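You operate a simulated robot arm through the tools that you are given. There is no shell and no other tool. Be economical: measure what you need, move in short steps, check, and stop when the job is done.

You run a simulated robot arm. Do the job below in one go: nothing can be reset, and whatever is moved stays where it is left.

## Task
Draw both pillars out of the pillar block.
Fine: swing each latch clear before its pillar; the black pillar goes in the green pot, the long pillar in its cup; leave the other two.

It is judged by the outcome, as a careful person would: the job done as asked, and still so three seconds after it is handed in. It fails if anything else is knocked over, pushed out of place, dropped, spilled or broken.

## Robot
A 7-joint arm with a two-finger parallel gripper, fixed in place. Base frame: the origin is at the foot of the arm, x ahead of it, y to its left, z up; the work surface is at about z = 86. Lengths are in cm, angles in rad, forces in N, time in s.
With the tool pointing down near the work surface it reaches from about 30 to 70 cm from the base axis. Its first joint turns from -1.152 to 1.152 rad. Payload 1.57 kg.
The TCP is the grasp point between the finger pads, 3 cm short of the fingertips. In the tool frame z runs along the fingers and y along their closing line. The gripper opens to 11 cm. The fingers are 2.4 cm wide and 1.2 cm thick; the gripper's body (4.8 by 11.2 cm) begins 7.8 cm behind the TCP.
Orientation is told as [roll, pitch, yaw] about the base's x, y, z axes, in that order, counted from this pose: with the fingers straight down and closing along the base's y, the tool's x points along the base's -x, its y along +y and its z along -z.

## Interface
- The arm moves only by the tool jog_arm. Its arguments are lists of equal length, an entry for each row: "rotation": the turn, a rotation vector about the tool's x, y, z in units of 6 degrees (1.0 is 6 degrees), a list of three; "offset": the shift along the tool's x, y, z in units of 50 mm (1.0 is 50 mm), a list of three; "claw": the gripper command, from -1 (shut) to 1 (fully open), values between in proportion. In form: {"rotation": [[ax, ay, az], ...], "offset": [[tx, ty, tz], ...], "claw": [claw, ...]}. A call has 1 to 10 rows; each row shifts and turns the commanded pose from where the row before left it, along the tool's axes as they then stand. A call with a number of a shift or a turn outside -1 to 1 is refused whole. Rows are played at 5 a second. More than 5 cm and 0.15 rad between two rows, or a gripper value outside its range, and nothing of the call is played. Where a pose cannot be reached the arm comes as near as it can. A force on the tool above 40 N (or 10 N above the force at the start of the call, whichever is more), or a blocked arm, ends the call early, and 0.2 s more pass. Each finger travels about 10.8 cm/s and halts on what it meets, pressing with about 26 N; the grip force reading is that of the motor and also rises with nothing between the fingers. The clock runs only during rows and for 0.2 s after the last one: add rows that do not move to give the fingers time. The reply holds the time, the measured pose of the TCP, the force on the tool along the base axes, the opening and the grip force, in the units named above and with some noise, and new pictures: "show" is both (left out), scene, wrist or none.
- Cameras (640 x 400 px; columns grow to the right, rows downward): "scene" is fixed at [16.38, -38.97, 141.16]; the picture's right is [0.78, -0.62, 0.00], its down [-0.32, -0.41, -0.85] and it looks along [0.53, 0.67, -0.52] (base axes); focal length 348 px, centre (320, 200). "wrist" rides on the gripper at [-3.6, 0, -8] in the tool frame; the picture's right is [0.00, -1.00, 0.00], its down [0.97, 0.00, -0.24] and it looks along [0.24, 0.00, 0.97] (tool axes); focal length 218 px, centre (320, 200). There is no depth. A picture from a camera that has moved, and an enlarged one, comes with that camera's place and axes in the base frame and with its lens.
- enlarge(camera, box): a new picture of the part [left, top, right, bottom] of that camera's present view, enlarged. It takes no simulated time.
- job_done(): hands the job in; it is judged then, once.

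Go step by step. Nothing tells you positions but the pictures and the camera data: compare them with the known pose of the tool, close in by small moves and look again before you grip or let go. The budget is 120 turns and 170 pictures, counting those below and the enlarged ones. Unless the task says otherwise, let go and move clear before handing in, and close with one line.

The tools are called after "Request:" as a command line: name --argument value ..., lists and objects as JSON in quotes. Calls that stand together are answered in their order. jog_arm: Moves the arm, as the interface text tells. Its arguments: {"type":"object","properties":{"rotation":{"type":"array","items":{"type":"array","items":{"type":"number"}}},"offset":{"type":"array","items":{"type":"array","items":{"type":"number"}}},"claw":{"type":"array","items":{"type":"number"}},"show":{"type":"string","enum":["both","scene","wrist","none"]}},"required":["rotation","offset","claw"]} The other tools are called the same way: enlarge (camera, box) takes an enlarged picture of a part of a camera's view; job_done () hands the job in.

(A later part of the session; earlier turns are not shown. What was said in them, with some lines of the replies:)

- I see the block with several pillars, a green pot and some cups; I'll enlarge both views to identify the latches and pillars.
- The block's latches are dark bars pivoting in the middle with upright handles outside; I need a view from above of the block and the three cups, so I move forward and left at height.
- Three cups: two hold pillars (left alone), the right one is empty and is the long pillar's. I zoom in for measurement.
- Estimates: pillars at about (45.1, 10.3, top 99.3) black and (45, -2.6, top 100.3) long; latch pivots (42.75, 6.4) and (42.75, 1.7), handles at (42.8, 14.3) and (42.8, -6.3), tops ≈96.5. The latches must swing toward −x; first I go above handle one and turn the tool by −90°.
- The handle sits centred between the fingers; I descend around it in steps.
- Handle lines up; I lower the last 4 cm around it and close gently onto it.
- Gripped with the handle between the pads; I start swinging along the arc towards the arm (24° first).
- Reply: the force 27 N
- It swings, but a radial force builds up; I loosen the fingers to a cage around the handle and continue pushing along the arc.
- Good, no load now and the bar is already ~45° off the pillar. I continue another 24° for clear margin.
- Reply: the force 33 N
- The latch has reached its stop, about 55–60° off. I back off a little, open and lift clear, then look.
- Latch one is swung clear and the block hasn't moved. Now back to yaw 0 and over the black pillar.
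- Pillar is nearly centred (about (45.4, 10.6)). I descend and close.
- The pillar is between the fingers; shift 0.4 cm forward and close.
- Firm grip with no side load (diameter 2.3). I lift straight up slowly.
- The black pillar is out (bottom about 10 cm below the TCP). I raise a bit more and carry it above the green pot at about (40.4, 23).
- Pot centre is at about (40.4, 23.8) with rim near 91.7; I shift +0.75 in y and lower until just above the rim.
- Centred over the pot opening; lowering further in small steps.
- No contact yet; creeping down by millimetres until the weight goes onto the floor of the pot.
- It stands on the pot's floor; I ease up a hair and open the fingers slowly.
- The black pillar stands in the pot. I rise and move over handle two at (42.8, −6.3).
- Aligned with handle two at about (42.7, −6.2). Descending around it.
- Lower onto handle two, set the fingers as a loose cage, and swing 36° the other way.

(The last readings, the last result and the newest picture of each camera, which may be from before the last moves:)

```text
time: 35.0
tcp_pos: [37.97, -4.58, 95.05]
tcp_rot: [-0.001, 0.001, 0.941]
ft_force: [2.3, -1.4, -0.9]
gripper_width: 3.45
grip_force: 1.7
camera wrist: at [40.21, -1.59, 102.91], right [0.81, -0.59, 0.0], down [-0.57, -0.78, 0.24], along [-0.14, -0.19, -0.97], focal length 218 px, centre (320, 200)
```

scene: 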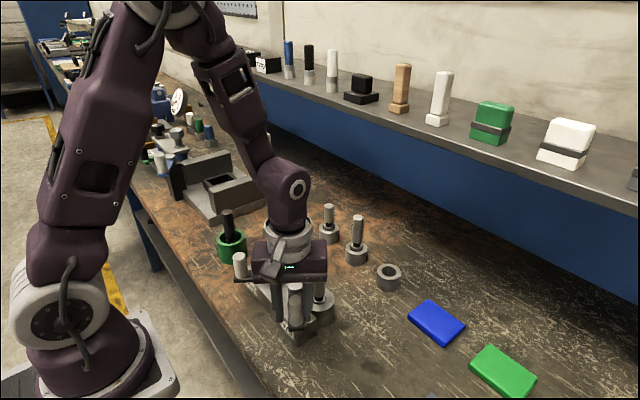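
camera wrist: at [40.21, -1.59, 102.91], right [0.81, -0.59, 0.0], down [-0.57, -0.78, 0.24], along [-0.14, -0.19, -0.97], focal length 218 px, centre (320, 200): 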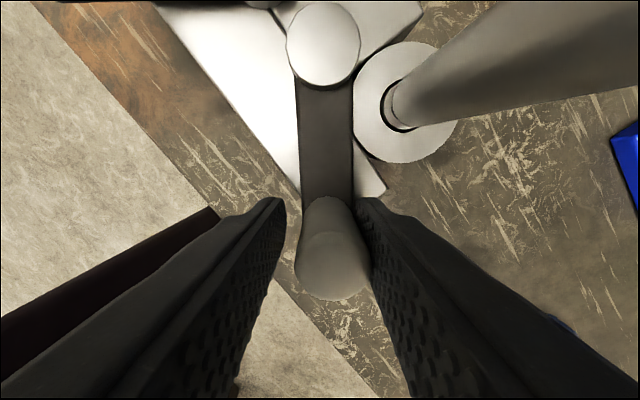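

Going smoothly; 18–20° more.

Request:
jog_arm --rotation '[[0, 0, 1], [0, 0, 1], [0, 0, 1], [0, 0, 0.4], [0, 0, 0]]' --offset '[[-0.0087, 0.165, 0], [-0.0087, 0.165, 0], [-0.0087, 0.165, 0], [-0.0035, 0.066, 0], [0, 0, 0]]' --claw '[-0.42, -0.42, -0.42, -0.42, -0.42]'

```text
time: 36.2
tcp_pos: [36.15, -2.59, 95.05]
tcp_rot: [-0.001, -0.001, 0.585]
ft_force: [2.1, -2.5, 0.2]
gripper_width: 3.49
grip_force: 1.3
camera wrist: at [39.27, -0.51, 102.88], right [0.55, -0.83, 0.0], down [-0.81, -0.54, 0.24], along [-0.2, -0.13, -0.97], focal length 218 px, centre (320, 200)
```

scene: 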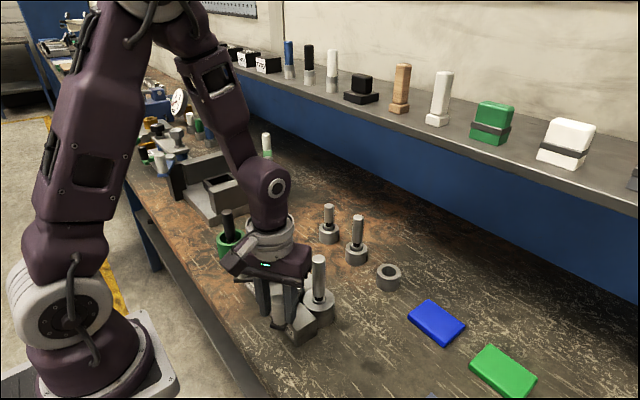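
wrist: 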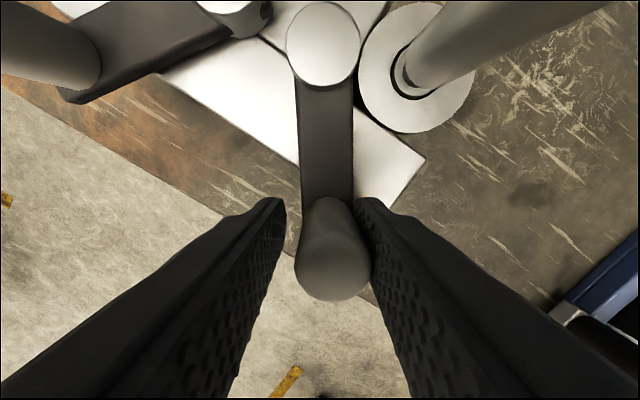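

Latch two is at the same ~54° open position as latch one. I open, lift clear and turn to yaw 0.

Request:
jog_arm --rotation '[[0, 0, 0], [0, 0, 0], [0, 0, 0], [0, 0, 0], [0, 0, 1], [0, 0, 1], [0, 0, 1], [0, 0, 1], [0, 0, 1], [0, 0, 0.59]]' --offset '[[0, 0, 0], [0, 0, -0.8], [0, 0, -1], [0, 0, -0.9], [0, 0, 0], [0, 0, 0], [0, 0, 0], [0, 0, 0], [0, 0, 0], [0, 0, 0]]' --claw '[0, 0, 0, 0, 0, 0, 0, 0, 0, 0]' --show "none"

Request:
jog_arm --rotation '[[0, 0, 0], [0, 0, 0], [0, 0, 0]]' --offset '[[-0.9, 0, 0], [-0.9, 0, 0], [0, 0, 0]]' --claw '[0, 0, 0]'

Request:
enlarge --camera "wrist" --box '[240, 40, 480, 240]'

```text
time: 38.4
tcp_pos: [36.23, -2.42, 108.55]
tcp_rot: [-0.001, -0.001, 0.001]
ft_force: [0.5, 0.1, 0.1]
gripper_width: 5.53
grip_force: 0.0
```

```text
time: 39.2
tcp_pos: [45.25, -2.58, 108.74]
tcp_rot: [0.0, -0.001, 0.0]
ft_force: [-0.4, -0.4, 0.2]
gripper_width: 5.47
grip_force: 0.0
camera wrist: at [48.92, -2.5, 116.58], right [0.0, -1.0, 0.0], down [-0.97, 0.0, 0.24], along [-0.24, 0.0, -0.97], focal length 218 px, centre (320, 200)
```

scene: 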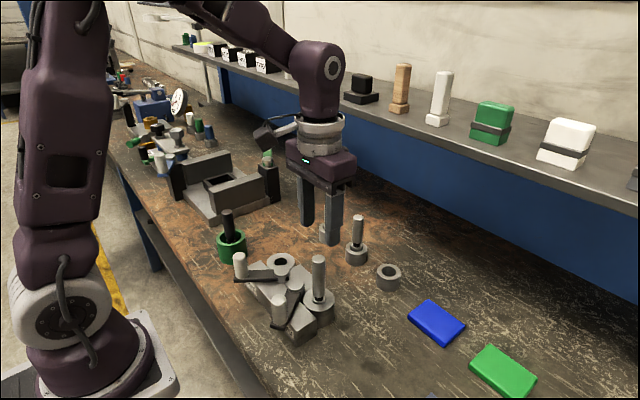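
wrist: 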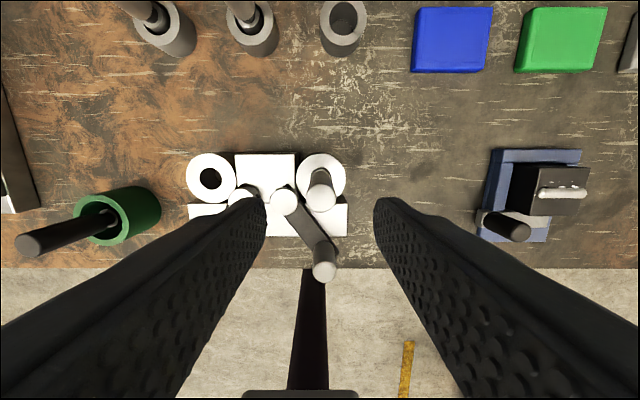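

```text
2.00 times, centred on (360, 140) of wrist
camera zoom: at [48.92, -2.5, 116.58], right [0.0, -1.0, 0.0], down [-0.97, 0.0, 0.24], along [-0.24, 0.0, -0.97], focal length 436 px, centre (240, 320)
```

zoom: 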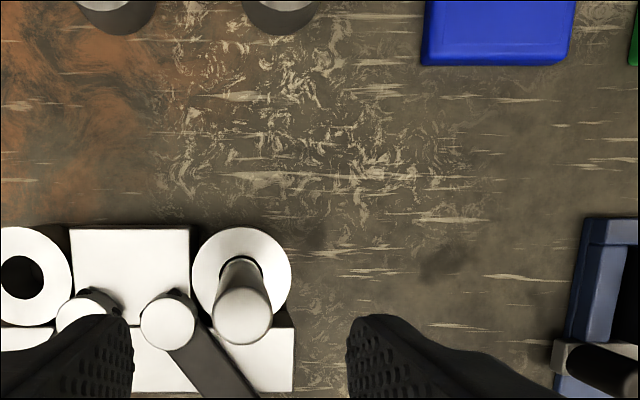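

The long pillar is centred at (45.1, −2.6). Descend around it and close.

Request:
jog_arm --rotation '[[0, 0, 0], [0, 0, 0], [0, 0, 0], [0, 0, 0]]' --offset '[[0, 0, 0.75], [0, 0, 0.75], [0, 0, 0.74], [0, 0, 0]]' --claw '[0, 0, 0, 0]' --show "wrist"

```text
time: 40.2
tcp_pos: [45.24, -2.52, 97.58]
tcp_rot: [-0.001, -0.002, 0.002]
ft_force: [0.1, -0.1, -0.6]
gripper_width: 5.5
grip_force: 0.0
camera wrist: at [48.9, -2.34, 105.4], right [0.0, -1.0, 0.0], down [-0.97, 0.0, 0.24], along [-0.24, 0.0, -0.97], focal length 218 px, centre (320, 200)
```

wrist: 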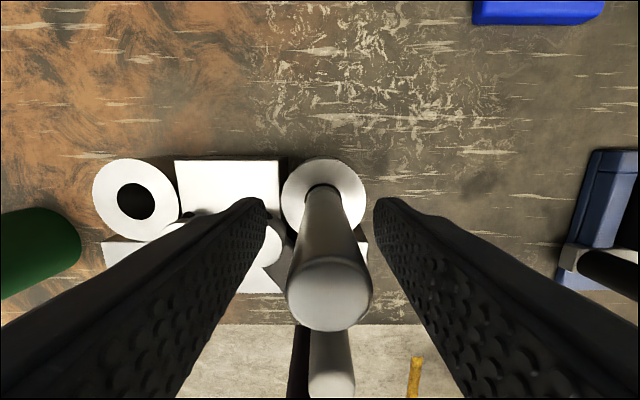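

Request:
jog_arm --rotation '[[0, 0, 0], [0, 0, 0], [0, 0, 0], [0, 0, 0], [0, 0, 0], [0, 0, 0], [0, 0, 0]]' --offset '[[0, -0.025, 0], [0, 0, 0], [0, 0, 0], [0, 0, 0], [0, 0, 0], [0, 0, 0], [0, 0, 0]]' --claw '[0, -0.25, -0.4, -0.5, -0.6, -0.8, -0.8]' --show "wrist"

```text
time: 41.8
tcp_pos: [45.23, -2.55, 97.41]
tcp_rot: [0.0, -0.001, 0.001]
ft_force: [-0.2, 0.6, 0.7]
gripper_width: 2.36
grip_force: 26.1
camera wrist: at [48.92, -2.51, 105.34], right [0.0, -1.0, 0.0], down [-0.97, 0.0, 0.24], along [-0.24, 0.0, -0.97], focal length 218 px, centre (320, 200)
```

wrist: 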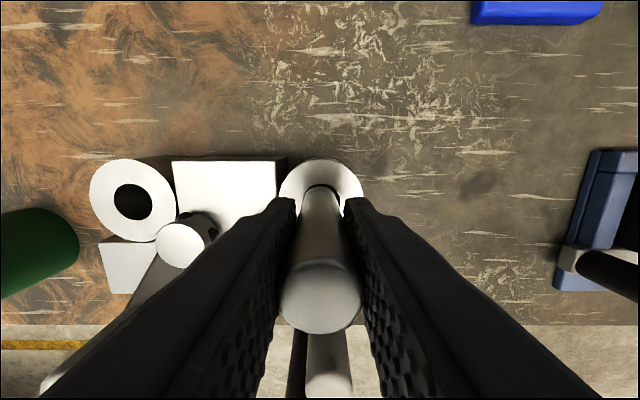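

Firm grip without side load. Lifting the long pillar straight up.

Request:
jog_arm --rotation '[[0, 0, 0], [0, 0, 0], [0, 0, 0], [0, 0, 0], [0, 0, 0], [0, 0, 0]]' --offset '[[0, 0, -0.2], [0, 0, -0.3], [0, 0, -0.4], [0, 0, -0.4], [0, 0, -0.5], [0, 0, 0]]' --claw '[-0.8, -0.8, -0.8, -0.8, -0.8, -0.8]'

Request:
enlarge --camera "scene" --box '[240, 190, 440, 330]'

Request:
enlarge --camera "wrist" --box '[220, 0, 420, 125]'

```text
time: 43.2
tcp_pos: [44.9, -2.47, 106.34]
tcp_rot: [0.0, -0.001, 0.003]
ft_force: [0.1, 1.3, -3.8]
gripper_width: 2.36
grip_force: 25.7
camera wrist: at [48.67, -2.54, 114.17], right [0.0, -1.0, 0.0], down [-0.97, 0.0, 0.24], along [-0.24, 0.0, -0.97], focal length 218 px, centre (320, 200)
```

scene: 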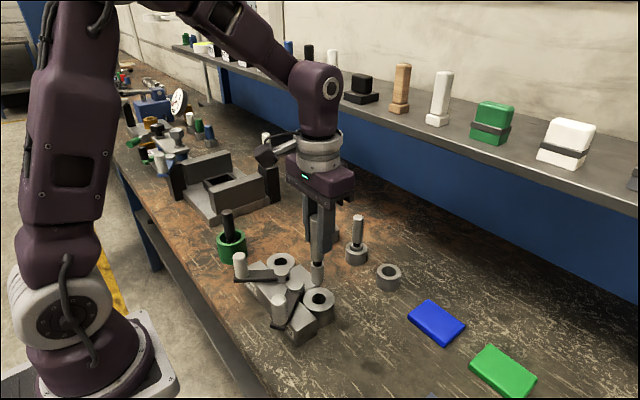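
wrist: 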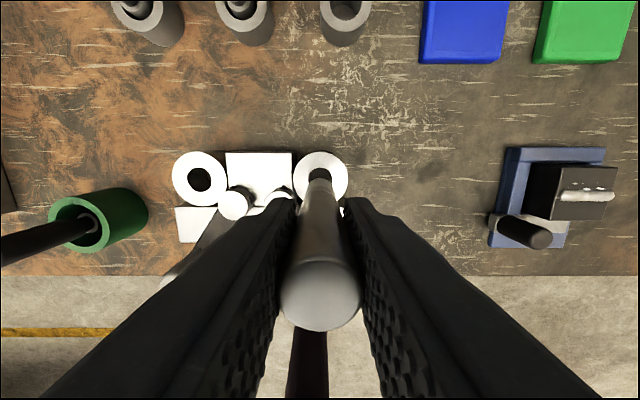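

```text
2.86 times, centred on (340, 260) of scene
camera zoom: at [16.39, -38.97, 141.15], right [0.78, -0.62, 0.0], down [-0.32, -0.41, -0.85], along [0.53, 0.67, -0.52], focal length 994 px, centre (263, 29)
```

zoom: 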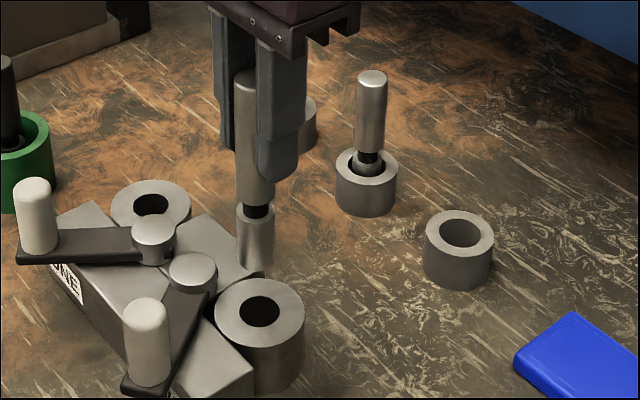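

```text
3.20 times, centred on (320, 62) of wrist
camera zoom: at [48.67, -2.54, 114.17], right [0.0, -1.0, 0.0], down [-0.97, 0.0, 0.24], along [-0.24, 0.0, -0.97], focal length 698 px, centre (320, 640)
```

zoom: 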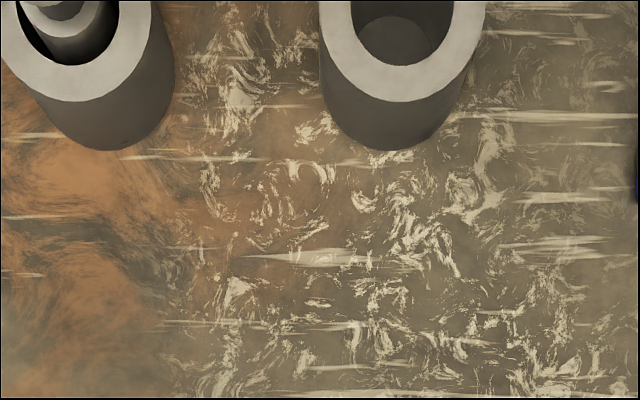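

Pillar two is out. The empty cup is near (61.9, −4.8), rim about z 90.3; I carry the pillar above it with about 5 cm clearance.

Request:
jog_arm --rotation '[[0, 0, 0], [0, 0, 0], [0, 0, 0], [0, 0, 0], [0, 0, 0], [0, 0, 0], [0, 0, 0]]' --offset '[[-0.4, 0, 0], [-0.6, -0.1, 0], [-0.7, -0.1, 0], [-0.7, -0.1, 0], [-0.6, -0.1, 0], [-0.4, -0.06, 0], [0, 0, 0]]' --claw '[-0.8, -0.8, -0.8, -0.8, -0.8, -0.8, -0.8]'

Request:
enlarge --camera "scene" --box '[310, 180, 470, 320]'

Request:
enlarge --camera "wrist" --box '[240, 120, 400, 220]'

```text
time: 44.8
tcp_pos: [62.51, -4.59, 106.33]
tcp_rot: [0.001, 0.0, 0.0]
ft_force: [-0.8, -0.1, -4.4]
gripper_width: 2.37
grip_force: 25.8
camera wrist: at [66.15, -4.71, 114.31], right [0.0, -1.0, 0.0], down [-0.97, 0.0, 0.24], along [-0.24, 0.0, -0.97], focal length 218 px, centre (320, 200)
```

scene: 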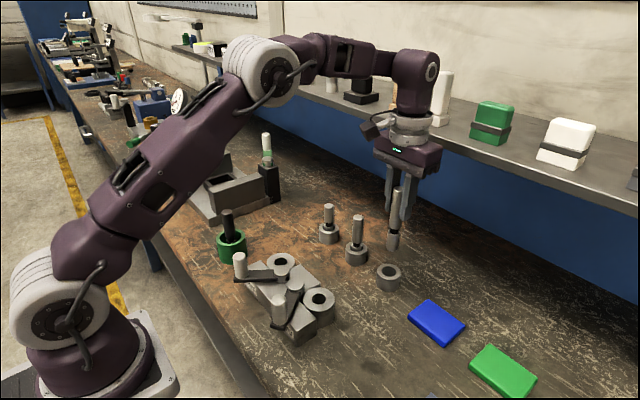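
wrist: 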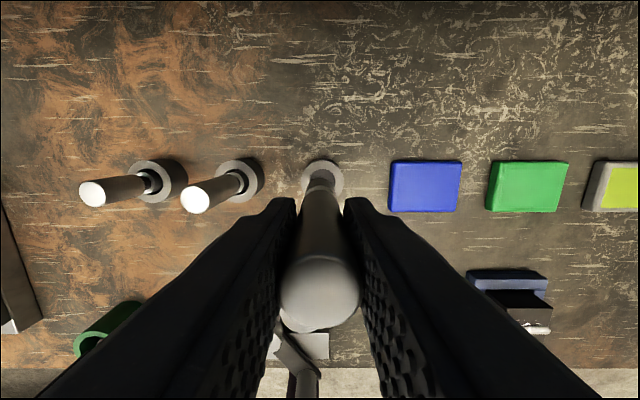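

```text
2.86 times, centred on (390, 250) of scene
camera zoom: at [16.39, -38.97, 141.15], right [0.78, -0.62, 0.0], down [-0.32, -0.41, -0.85], along [0.53, 0.67, -0.52], focal length 994 px, centre (120, 57)
```

zoom: 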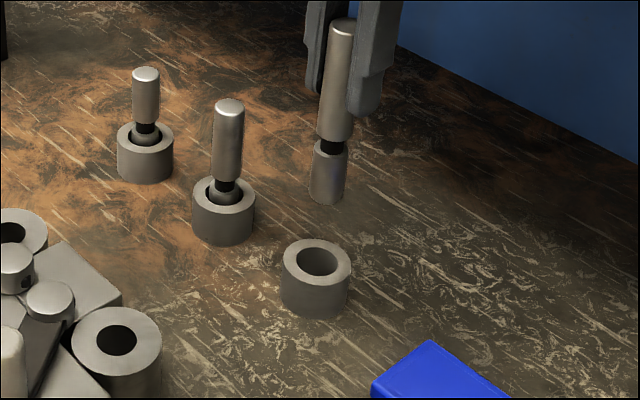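

```text
4.00 times, centred on (320, 170) of wrist
camera zoom: at [66.15, -4.71, 114.31], right [0.0, -1.0, 0.0], down [-0.97, 0.0, 0.24], along [-0.24, 0.0, -0.97], focal length 873 px, centre (320, 320)
```

zoom: 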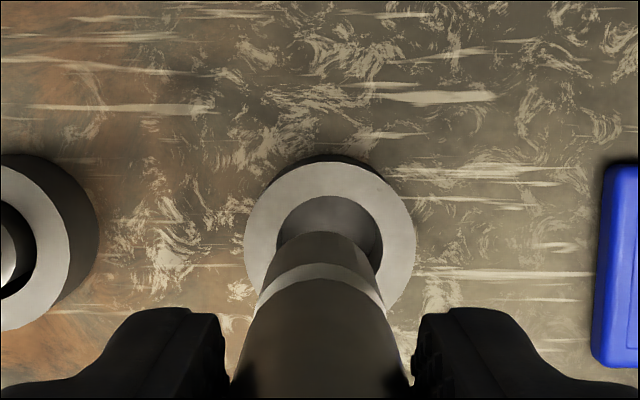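

The cup is about 0.25 cm nearer and 0.2 cm to the right of the pillar. I correct, lower to just above the rim and look again.

Request:
jog_arm --rotation '[[0, 0, 0], [0, 0, 0], [0, 0, 0], [0, 0, 0], [0, 0, 0]]' --offset '[[0.054, -0.04, 0], [0, 0, 0.4], [0, 0, 0.4], [0, 0, 0.1], [0, 0, 0]]' --claw '[-0.8, -0.8, -0.8, -0.8, -0.8]'

Request:
enlarge --camera "scene" --box '[340, 210, 440, 300]'

Request:
enlarge --camera "wrist" --box '[240, 120, 400, 220]'

```text
time: 46.0
tcp_pos: [62.09, -5.13, 101.93]
tcp_rot: [0.001, 0.001, 0.003]
ft_force: [0.1, -0.1, -4.7]
gripper_width: 2.35
grip_force: 26.2
camera wrist: at [65.67, -5.05, 109.74], right [0.0, -1.0, 0.0], down [-0.97, 0.0, 0.24], along [-0.24, 0.0, -0.97], focal length 218 px, centre (320, 200)
```

scene: 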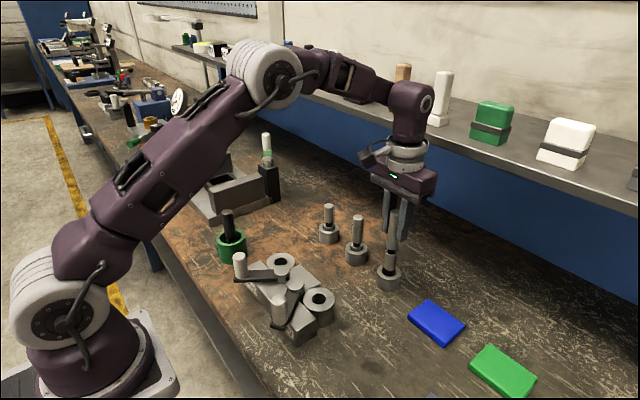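
wrist: 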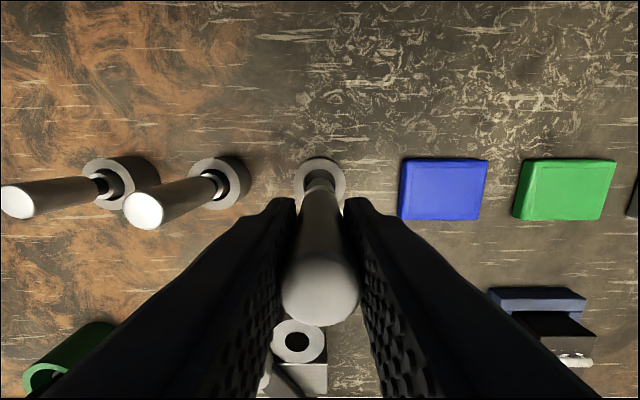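

```text
4.44 times, centred on (390, 255) of scene
camera zoom: at [16.39, -38.97, 141.15], right [0.78, -0.62, 0.0], down [-0.32, -0.41, -0.85], along [0.53, 0.67, -0.52], focal length 1546 px, centre (9, -44)
```

zoom: 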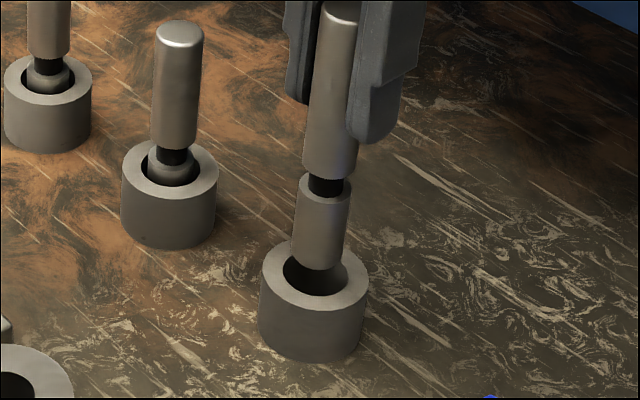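

```text
4.00 times, centred on (320, 170) of wrist
camera zoom: at [65.67, -5.05, 109.74], right [0.0, -1.0, 0.0], down [-0.97, 0.0, 0.24], along [-0.24, 0.0, -0.97], focal length 873 px, centre (320, 320)
```

zoom: 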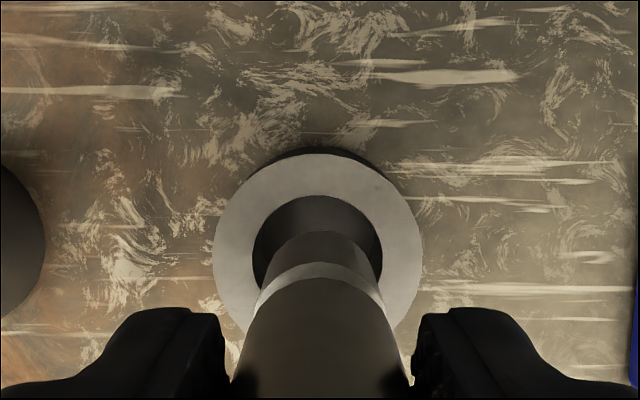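

Nearly aligned; I fine-tune by a millimetre and lower so the foot is right at the rim for an unambiguous check.

Request:
jog_arm --rotation '[[0, 0, 0], [0, 0, 0], [0, 0, 0]]' --offset '[[-0.015, 0.012, 0.1], [0, 0, 0.08], [0, 0, 0]]' --claw '[-0.8, -0.8, -0.8]' --show "none"

Request:
enlarge --camera "scene" --box '[360, 230, 420, 300]'

Request:
enlarge --camera "wrist" --box '[280, 140, 360, 200]'

```text
time: 46.8
tcp_pos: [62.15, -4.95, 100.97]
tcp_rot: [-0.002, 0.0, 0.001]
ft_force: [-0.2, 0.2, -4.0]
gripper_width: 2.35
grip_force: 25.3
```

```text
5.71 times, centred on (390, 265) of scene
camera zoom: at [16.39, -38.97, 141.15], right [0.78, -0.62, 0.0], down [-0.32, -0.41, -0.85], along [0.53, 0.67, -0.52], focal length 1988 px, centre (-80, -171)
```

zoom: 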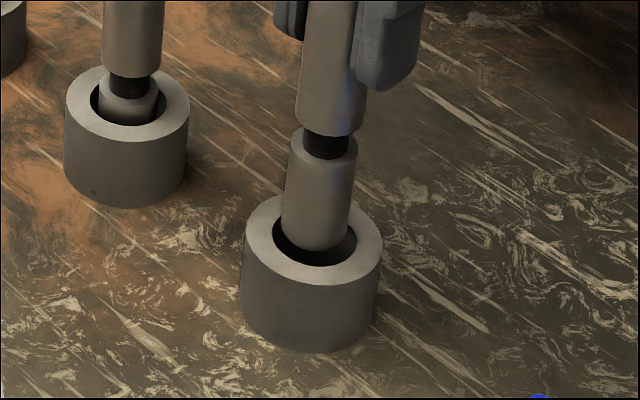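

```text
6.67 times, centred on (320, 170) of wrist
camera zoom: at [65.76, -5.0, 108.81], right [0.0, -1.0, 0.0], down [-0.97, 0.0, 0.24], along [-0.24, 0.0, -0.97], focal length 1455 px, centre (320, 400)
```

zoom: 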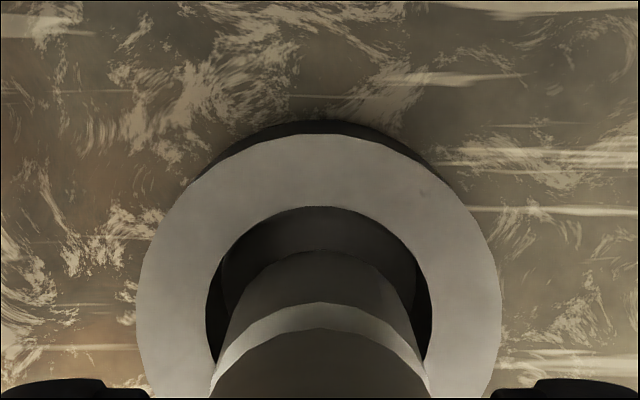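

Side-to-side is right; the pillar should go about 1–2 mm further away. I correct and lower gently.

Request:
jog_arm --rotation '[[0, 0, 0], [0, 0, 0], [0, 0, 0]]' --offset '[[-0.03, 0.012, 0], [0, 0, 0.08], [0, 0, 0]]' --claw '[-0.8, -0.8, -0.8]' --show "none"

Request:
enlarge --camera "scene" --box '[360, 230, 420, 300]'

Request:
enlarge --camera "wrist" --box '[280, 140, 360, 200]'

```text
time: 47.6
tcp_pos: [62.28, -4.99, 100.53]
tcp_rot: [-0.001, -0.001, 0.002]
ft_force: [0.0, -0.2, -4.4]
gripper_width: 2.36
grip_force: 25.5
```

```text
5.71 times, centred on (390, 265) of scene
camera zoom: at [16.39, -38.97, 141.15], right [0.78, -0.62, 0.0], down [-0.32, -0.41, -0.85], along [0.53, 0.67, -0.52], focal length 1988 px, centre (-80, -171)
```

zoom: 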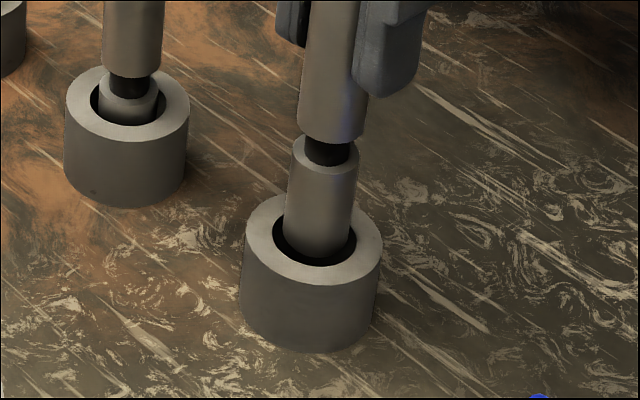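

```text
6.67 times, centred on (320, 170) of wrist
camera zoom: at [65.95, -4.97, 108.4], right [0.0, -1.0, 0.0], down [-0.97, 0.0, 0.24], along [-0.24, 0.0, -0.97], focal length 1455 px, centre (320, 400)
```

zoom: 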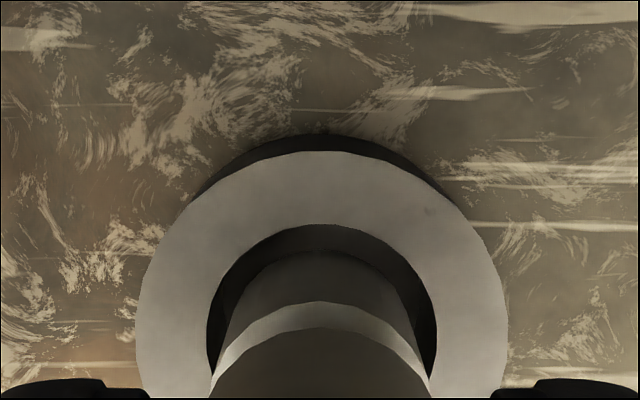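

Now concentric in both views. Lowering into the cup, watching the force.

Request:
jog_arm --rotation '[[0, 0, 0], [0, 0, 0], [0, 0, 0], [0, 0, 0], [0, 0, 0]]' --offset '[[0, 0, 0.06], [0, 0, 0.06], [0, 0, 0.06], [0, 0, 0.06], [0, 0, 0]]' --claw '[-0.8, -0.8, -0.8, -0.8, -0.8]' --show "none"

Request:
enlarge --camera "scene" --box '[360, 230, 420, 300]'

```text
time: 48.8
tcp_pos: [62.21, -5.08, 99.35]
tcp_rot: [0.001, 0.0, 0.003]
ft_force: [-0.1, -0.4, -5.4]
gripper_width: 2.35
grip_force: 26.1
```

```text
5.71 times, centred on (390, 265) of scene
camera zoom: at [16.39, -38.97, 141.15], right [0.78, -0.62, 0.0], down [-0.32, -0.41, -0.85], along [0.53, 0.67, -0.52], focal length 1988 px, centre (-80, -171)
```

zoom: 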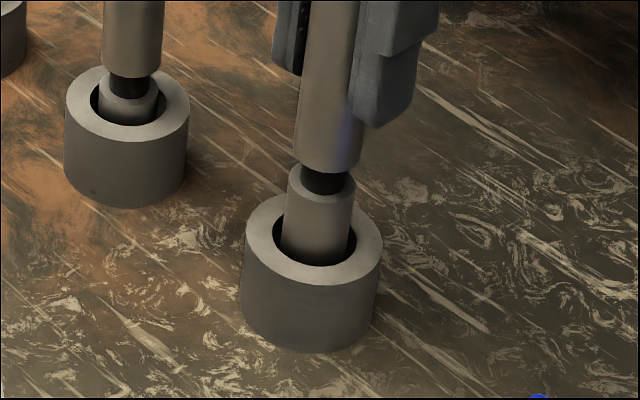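

It's inside the bore with no contact. Continuing down.

Request:
jog_arm --rotation '[[0, 0, 0], [0, 0, 0], [0, 0, 0], [0, 0, 0], [0, 0, 0]]' --offset '[[0, 0, 0.06], [0, 0, 0.06], [0, 0, 0.06], [0, 0, 0.05], [0, 0, 0]]' --claw '[-0.8, -0.8, -0.8, -0.8, -0.8]' --show "none"

Request:
enlarge --camera "scene" --box '[360, 230, 420, 300]'

```text
time: 50.0
tcp_pos: [62.19, -5.01, 98.2]
tcp_rot: [-0.001, 0.0, 0.001]
ft_force: [-0.3, 0.5, -4.3]
gripper_width: 2.31
grip_force: 26.0
```

```text
5.71 times, centred on (390, 265) of scene
camera zoom: at [16.39, -38.97, 141.15], right [0.78, -0.62, 0.0], down [-0.32, -0.41, -0.85], along [0.53, 0.67, -0.52], focal length 1988 px, centre (-80, -171)
```

zoom: 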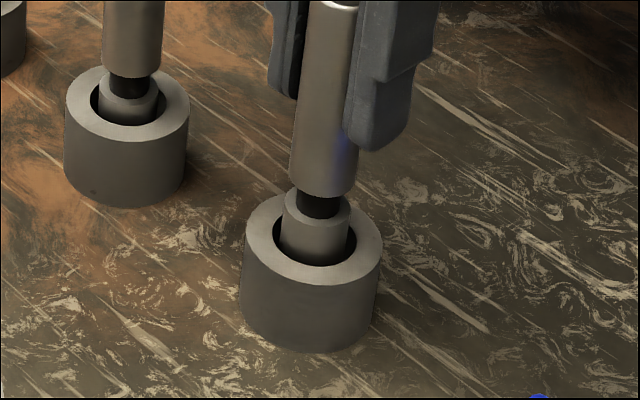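

Request:
jog_arm --rotation '[[0, 0, 0], [0, 0, 0], [0, 0, 0], [0, 0, 0]]' --offset '[[0, 0, 0.03], [0, 0, 0.03], [0, 0, 0.03], [0, 0, 0]]' --claw '[-0.8, -0.8, -0.8, -0.8]' --show "none"

```text
time: 51.0
tcp_pos: [62.1, -4.92, 97.74]
tcp_rot: [-0.001, 0.001, 0.003]
ft_force: [-0.3, 0.5, -6.5]
gripper_width: 2.33
grip_force: 25.8
```

No floor contact yet; creeping further.

Request:
jog_arm --rotation '[[0, 0, 0], [0, 0, 0], [0, 0, 0]]' --offset '[[0, 0, 0.03], [0, 0, 0.02], [0, 0, 0]]' --claw '[-0.8, -0.8, -0.8]' --show "none"

```text
time: 51.8
tcp_pos: [62.29, -4.89, 97.43]
tcp_rot: [0.001, -0.001, 0.001]
ft_force: [0.3, 0.2, -4.1]
gripper_width: 2.34
grip_force: 26.2
```

Request:
jog_arm --rotation '[[0, 0, 0], [0, 0, 0], [0, 0, 0]]' --offset '[[0, 0, 0.02], [0, 0, 0.02], [0, 0, 0]]' --claw '[-0.8, -0.8, -0.8]' --show "none"

Request:
enlarge --camera "scene" --box '[340, 210, 420, 300]'

```text
time: 52.6
tcp_pos: [62.19, -4.94, 97.37]
tcp_rot: [0.002, -0.003, 0.001]
ft_force: [0.9, 3.8, 18.1]
gripper_width: 2.36
grip_force: 26.1
```

```text
4.44 times, centred on (380, 255) of scene
camera zoom: at [16.35, -38.95, 141.16], right [0.78, -0.62, 0.0], down [-0.32, -0.41, -0.85], along [0.53, 0.67, -0.52], focal length 1546 px, centre (53, -44)
```

zoom: 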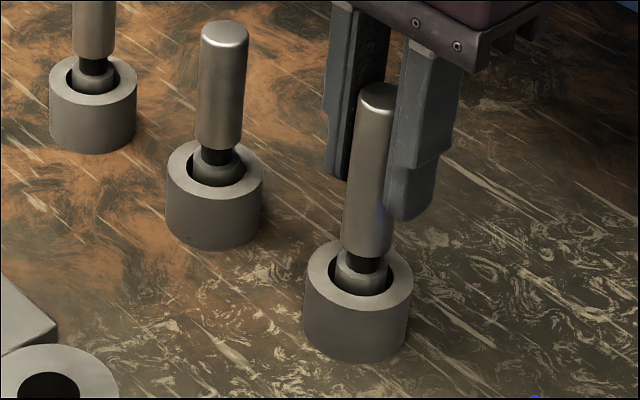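

It's seated on the cup floor like its neighbour. I ease up 1 mm, open slowly and rise straight up.

Request:
jog_arm --rotation '[[0, 0, 0], [0, 0, 0], [0, 0, 0], [0, 0, 0], [0, 0, 0], [0, 0, 0]]' --offset '[[0, 0, -0.02], [0, 0, 0], [0, 0, 0], [0, 0, 0], [0, 0, 0], [0, 0, 0]]' --claw '[-0.8, -0.58, -0.5, -0.4, -0.2, 0]' --show "wrist"

```text
time: 54.0
tcp_pos: [62.06, -5.05, 97.35]
tcp_rot: [-0.001, -0.001, 0.001]
ft_force: [-0.7, -0.3, 0.0]
gripper_width: 5.52
grip_force: 0.2
camera wrist: at [65.77, -4.99, 105.19], right [0.0, -1.0, 0.0], down [-0.97, 0.0, 0.24], along [-0.24, 0.0, -0.97], focal length 218 px, centre (320, 200)
```

wrist: 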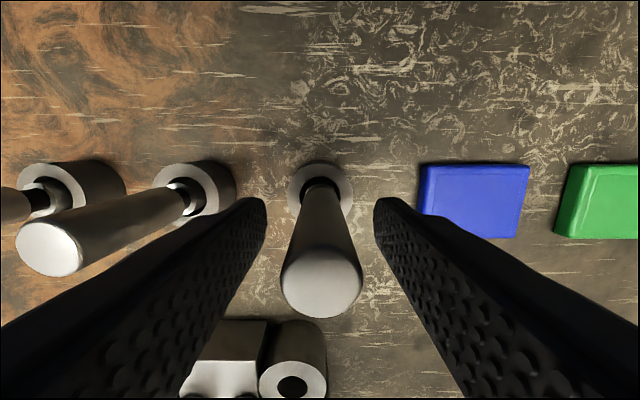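

Request:
jog_arm --rotation '[[0, 0, 0], [0, 0, 0], [0, 0, 0], [0, 0, 0], [0, 0, 0], [0, 0, 0], [0, 0, 0]]' --offset '[[0, 0, -0.5], [0, 0, -0.8], [0, 0, -0.9], [0.9, 0, -0.2], [0.9, 0, 0], [0.9, 0, 0], [0, 0, 0]]' --claw '[0, 0, 0, 0, 0, 0, 0]'

Request:
enlarge --camera "scene" --box '[200, 180, 440, 350]'

```text
time: 55.6
tcp_pos: [48.38, -5.24, 109.43]
tcp_rot: [0.0, 0.0, 0.003]
ft_force: [-0.1, -0.7, 1.1]
gripper_width: 5.51
grip_force: 0.1
camera wrist: at [52.0, -5.13, 117.44], right [0.0, -1.0, 0.0], down [-0.97, 0.0, 0.24], along [-0.24, 0.0, -0.97], focal length 218 px, centre (320, 200)
```

scene: 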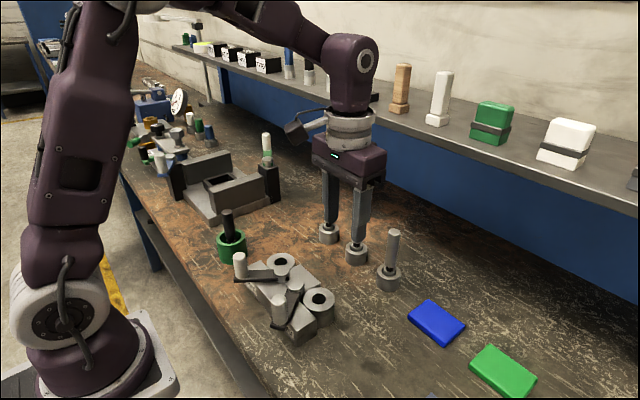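
wrist: 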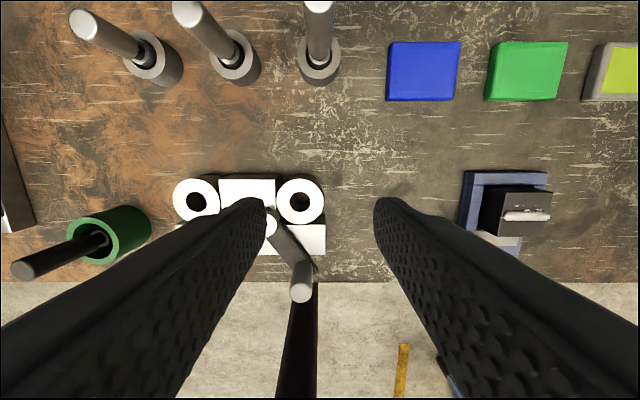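

```text
2.35 times, centred on (320, 265) of scene
camera zoom: at [16.38, -38.97, 141.16], right [0.78, -0.62, 0.0], down [-0.32, -0.41, -0.85], along [0.53, 0.67, -0.52], focal length 819 px, centre (320, 47)
```

zoom: 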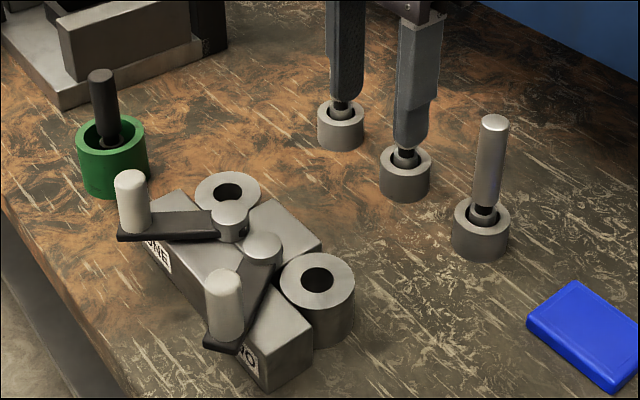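

Both latches are open, the black pillar stands in the green pot, and the long pillar stands in its cup. The other two pillars are untouched and the gripper is clear.

Request:
job_done

```text
The job is handed in.
```

The job is handed in: both latches were swung clear and both pillars drawn, with the black one now standing in the green pot and the long one in its cup, and the other two left where they were.
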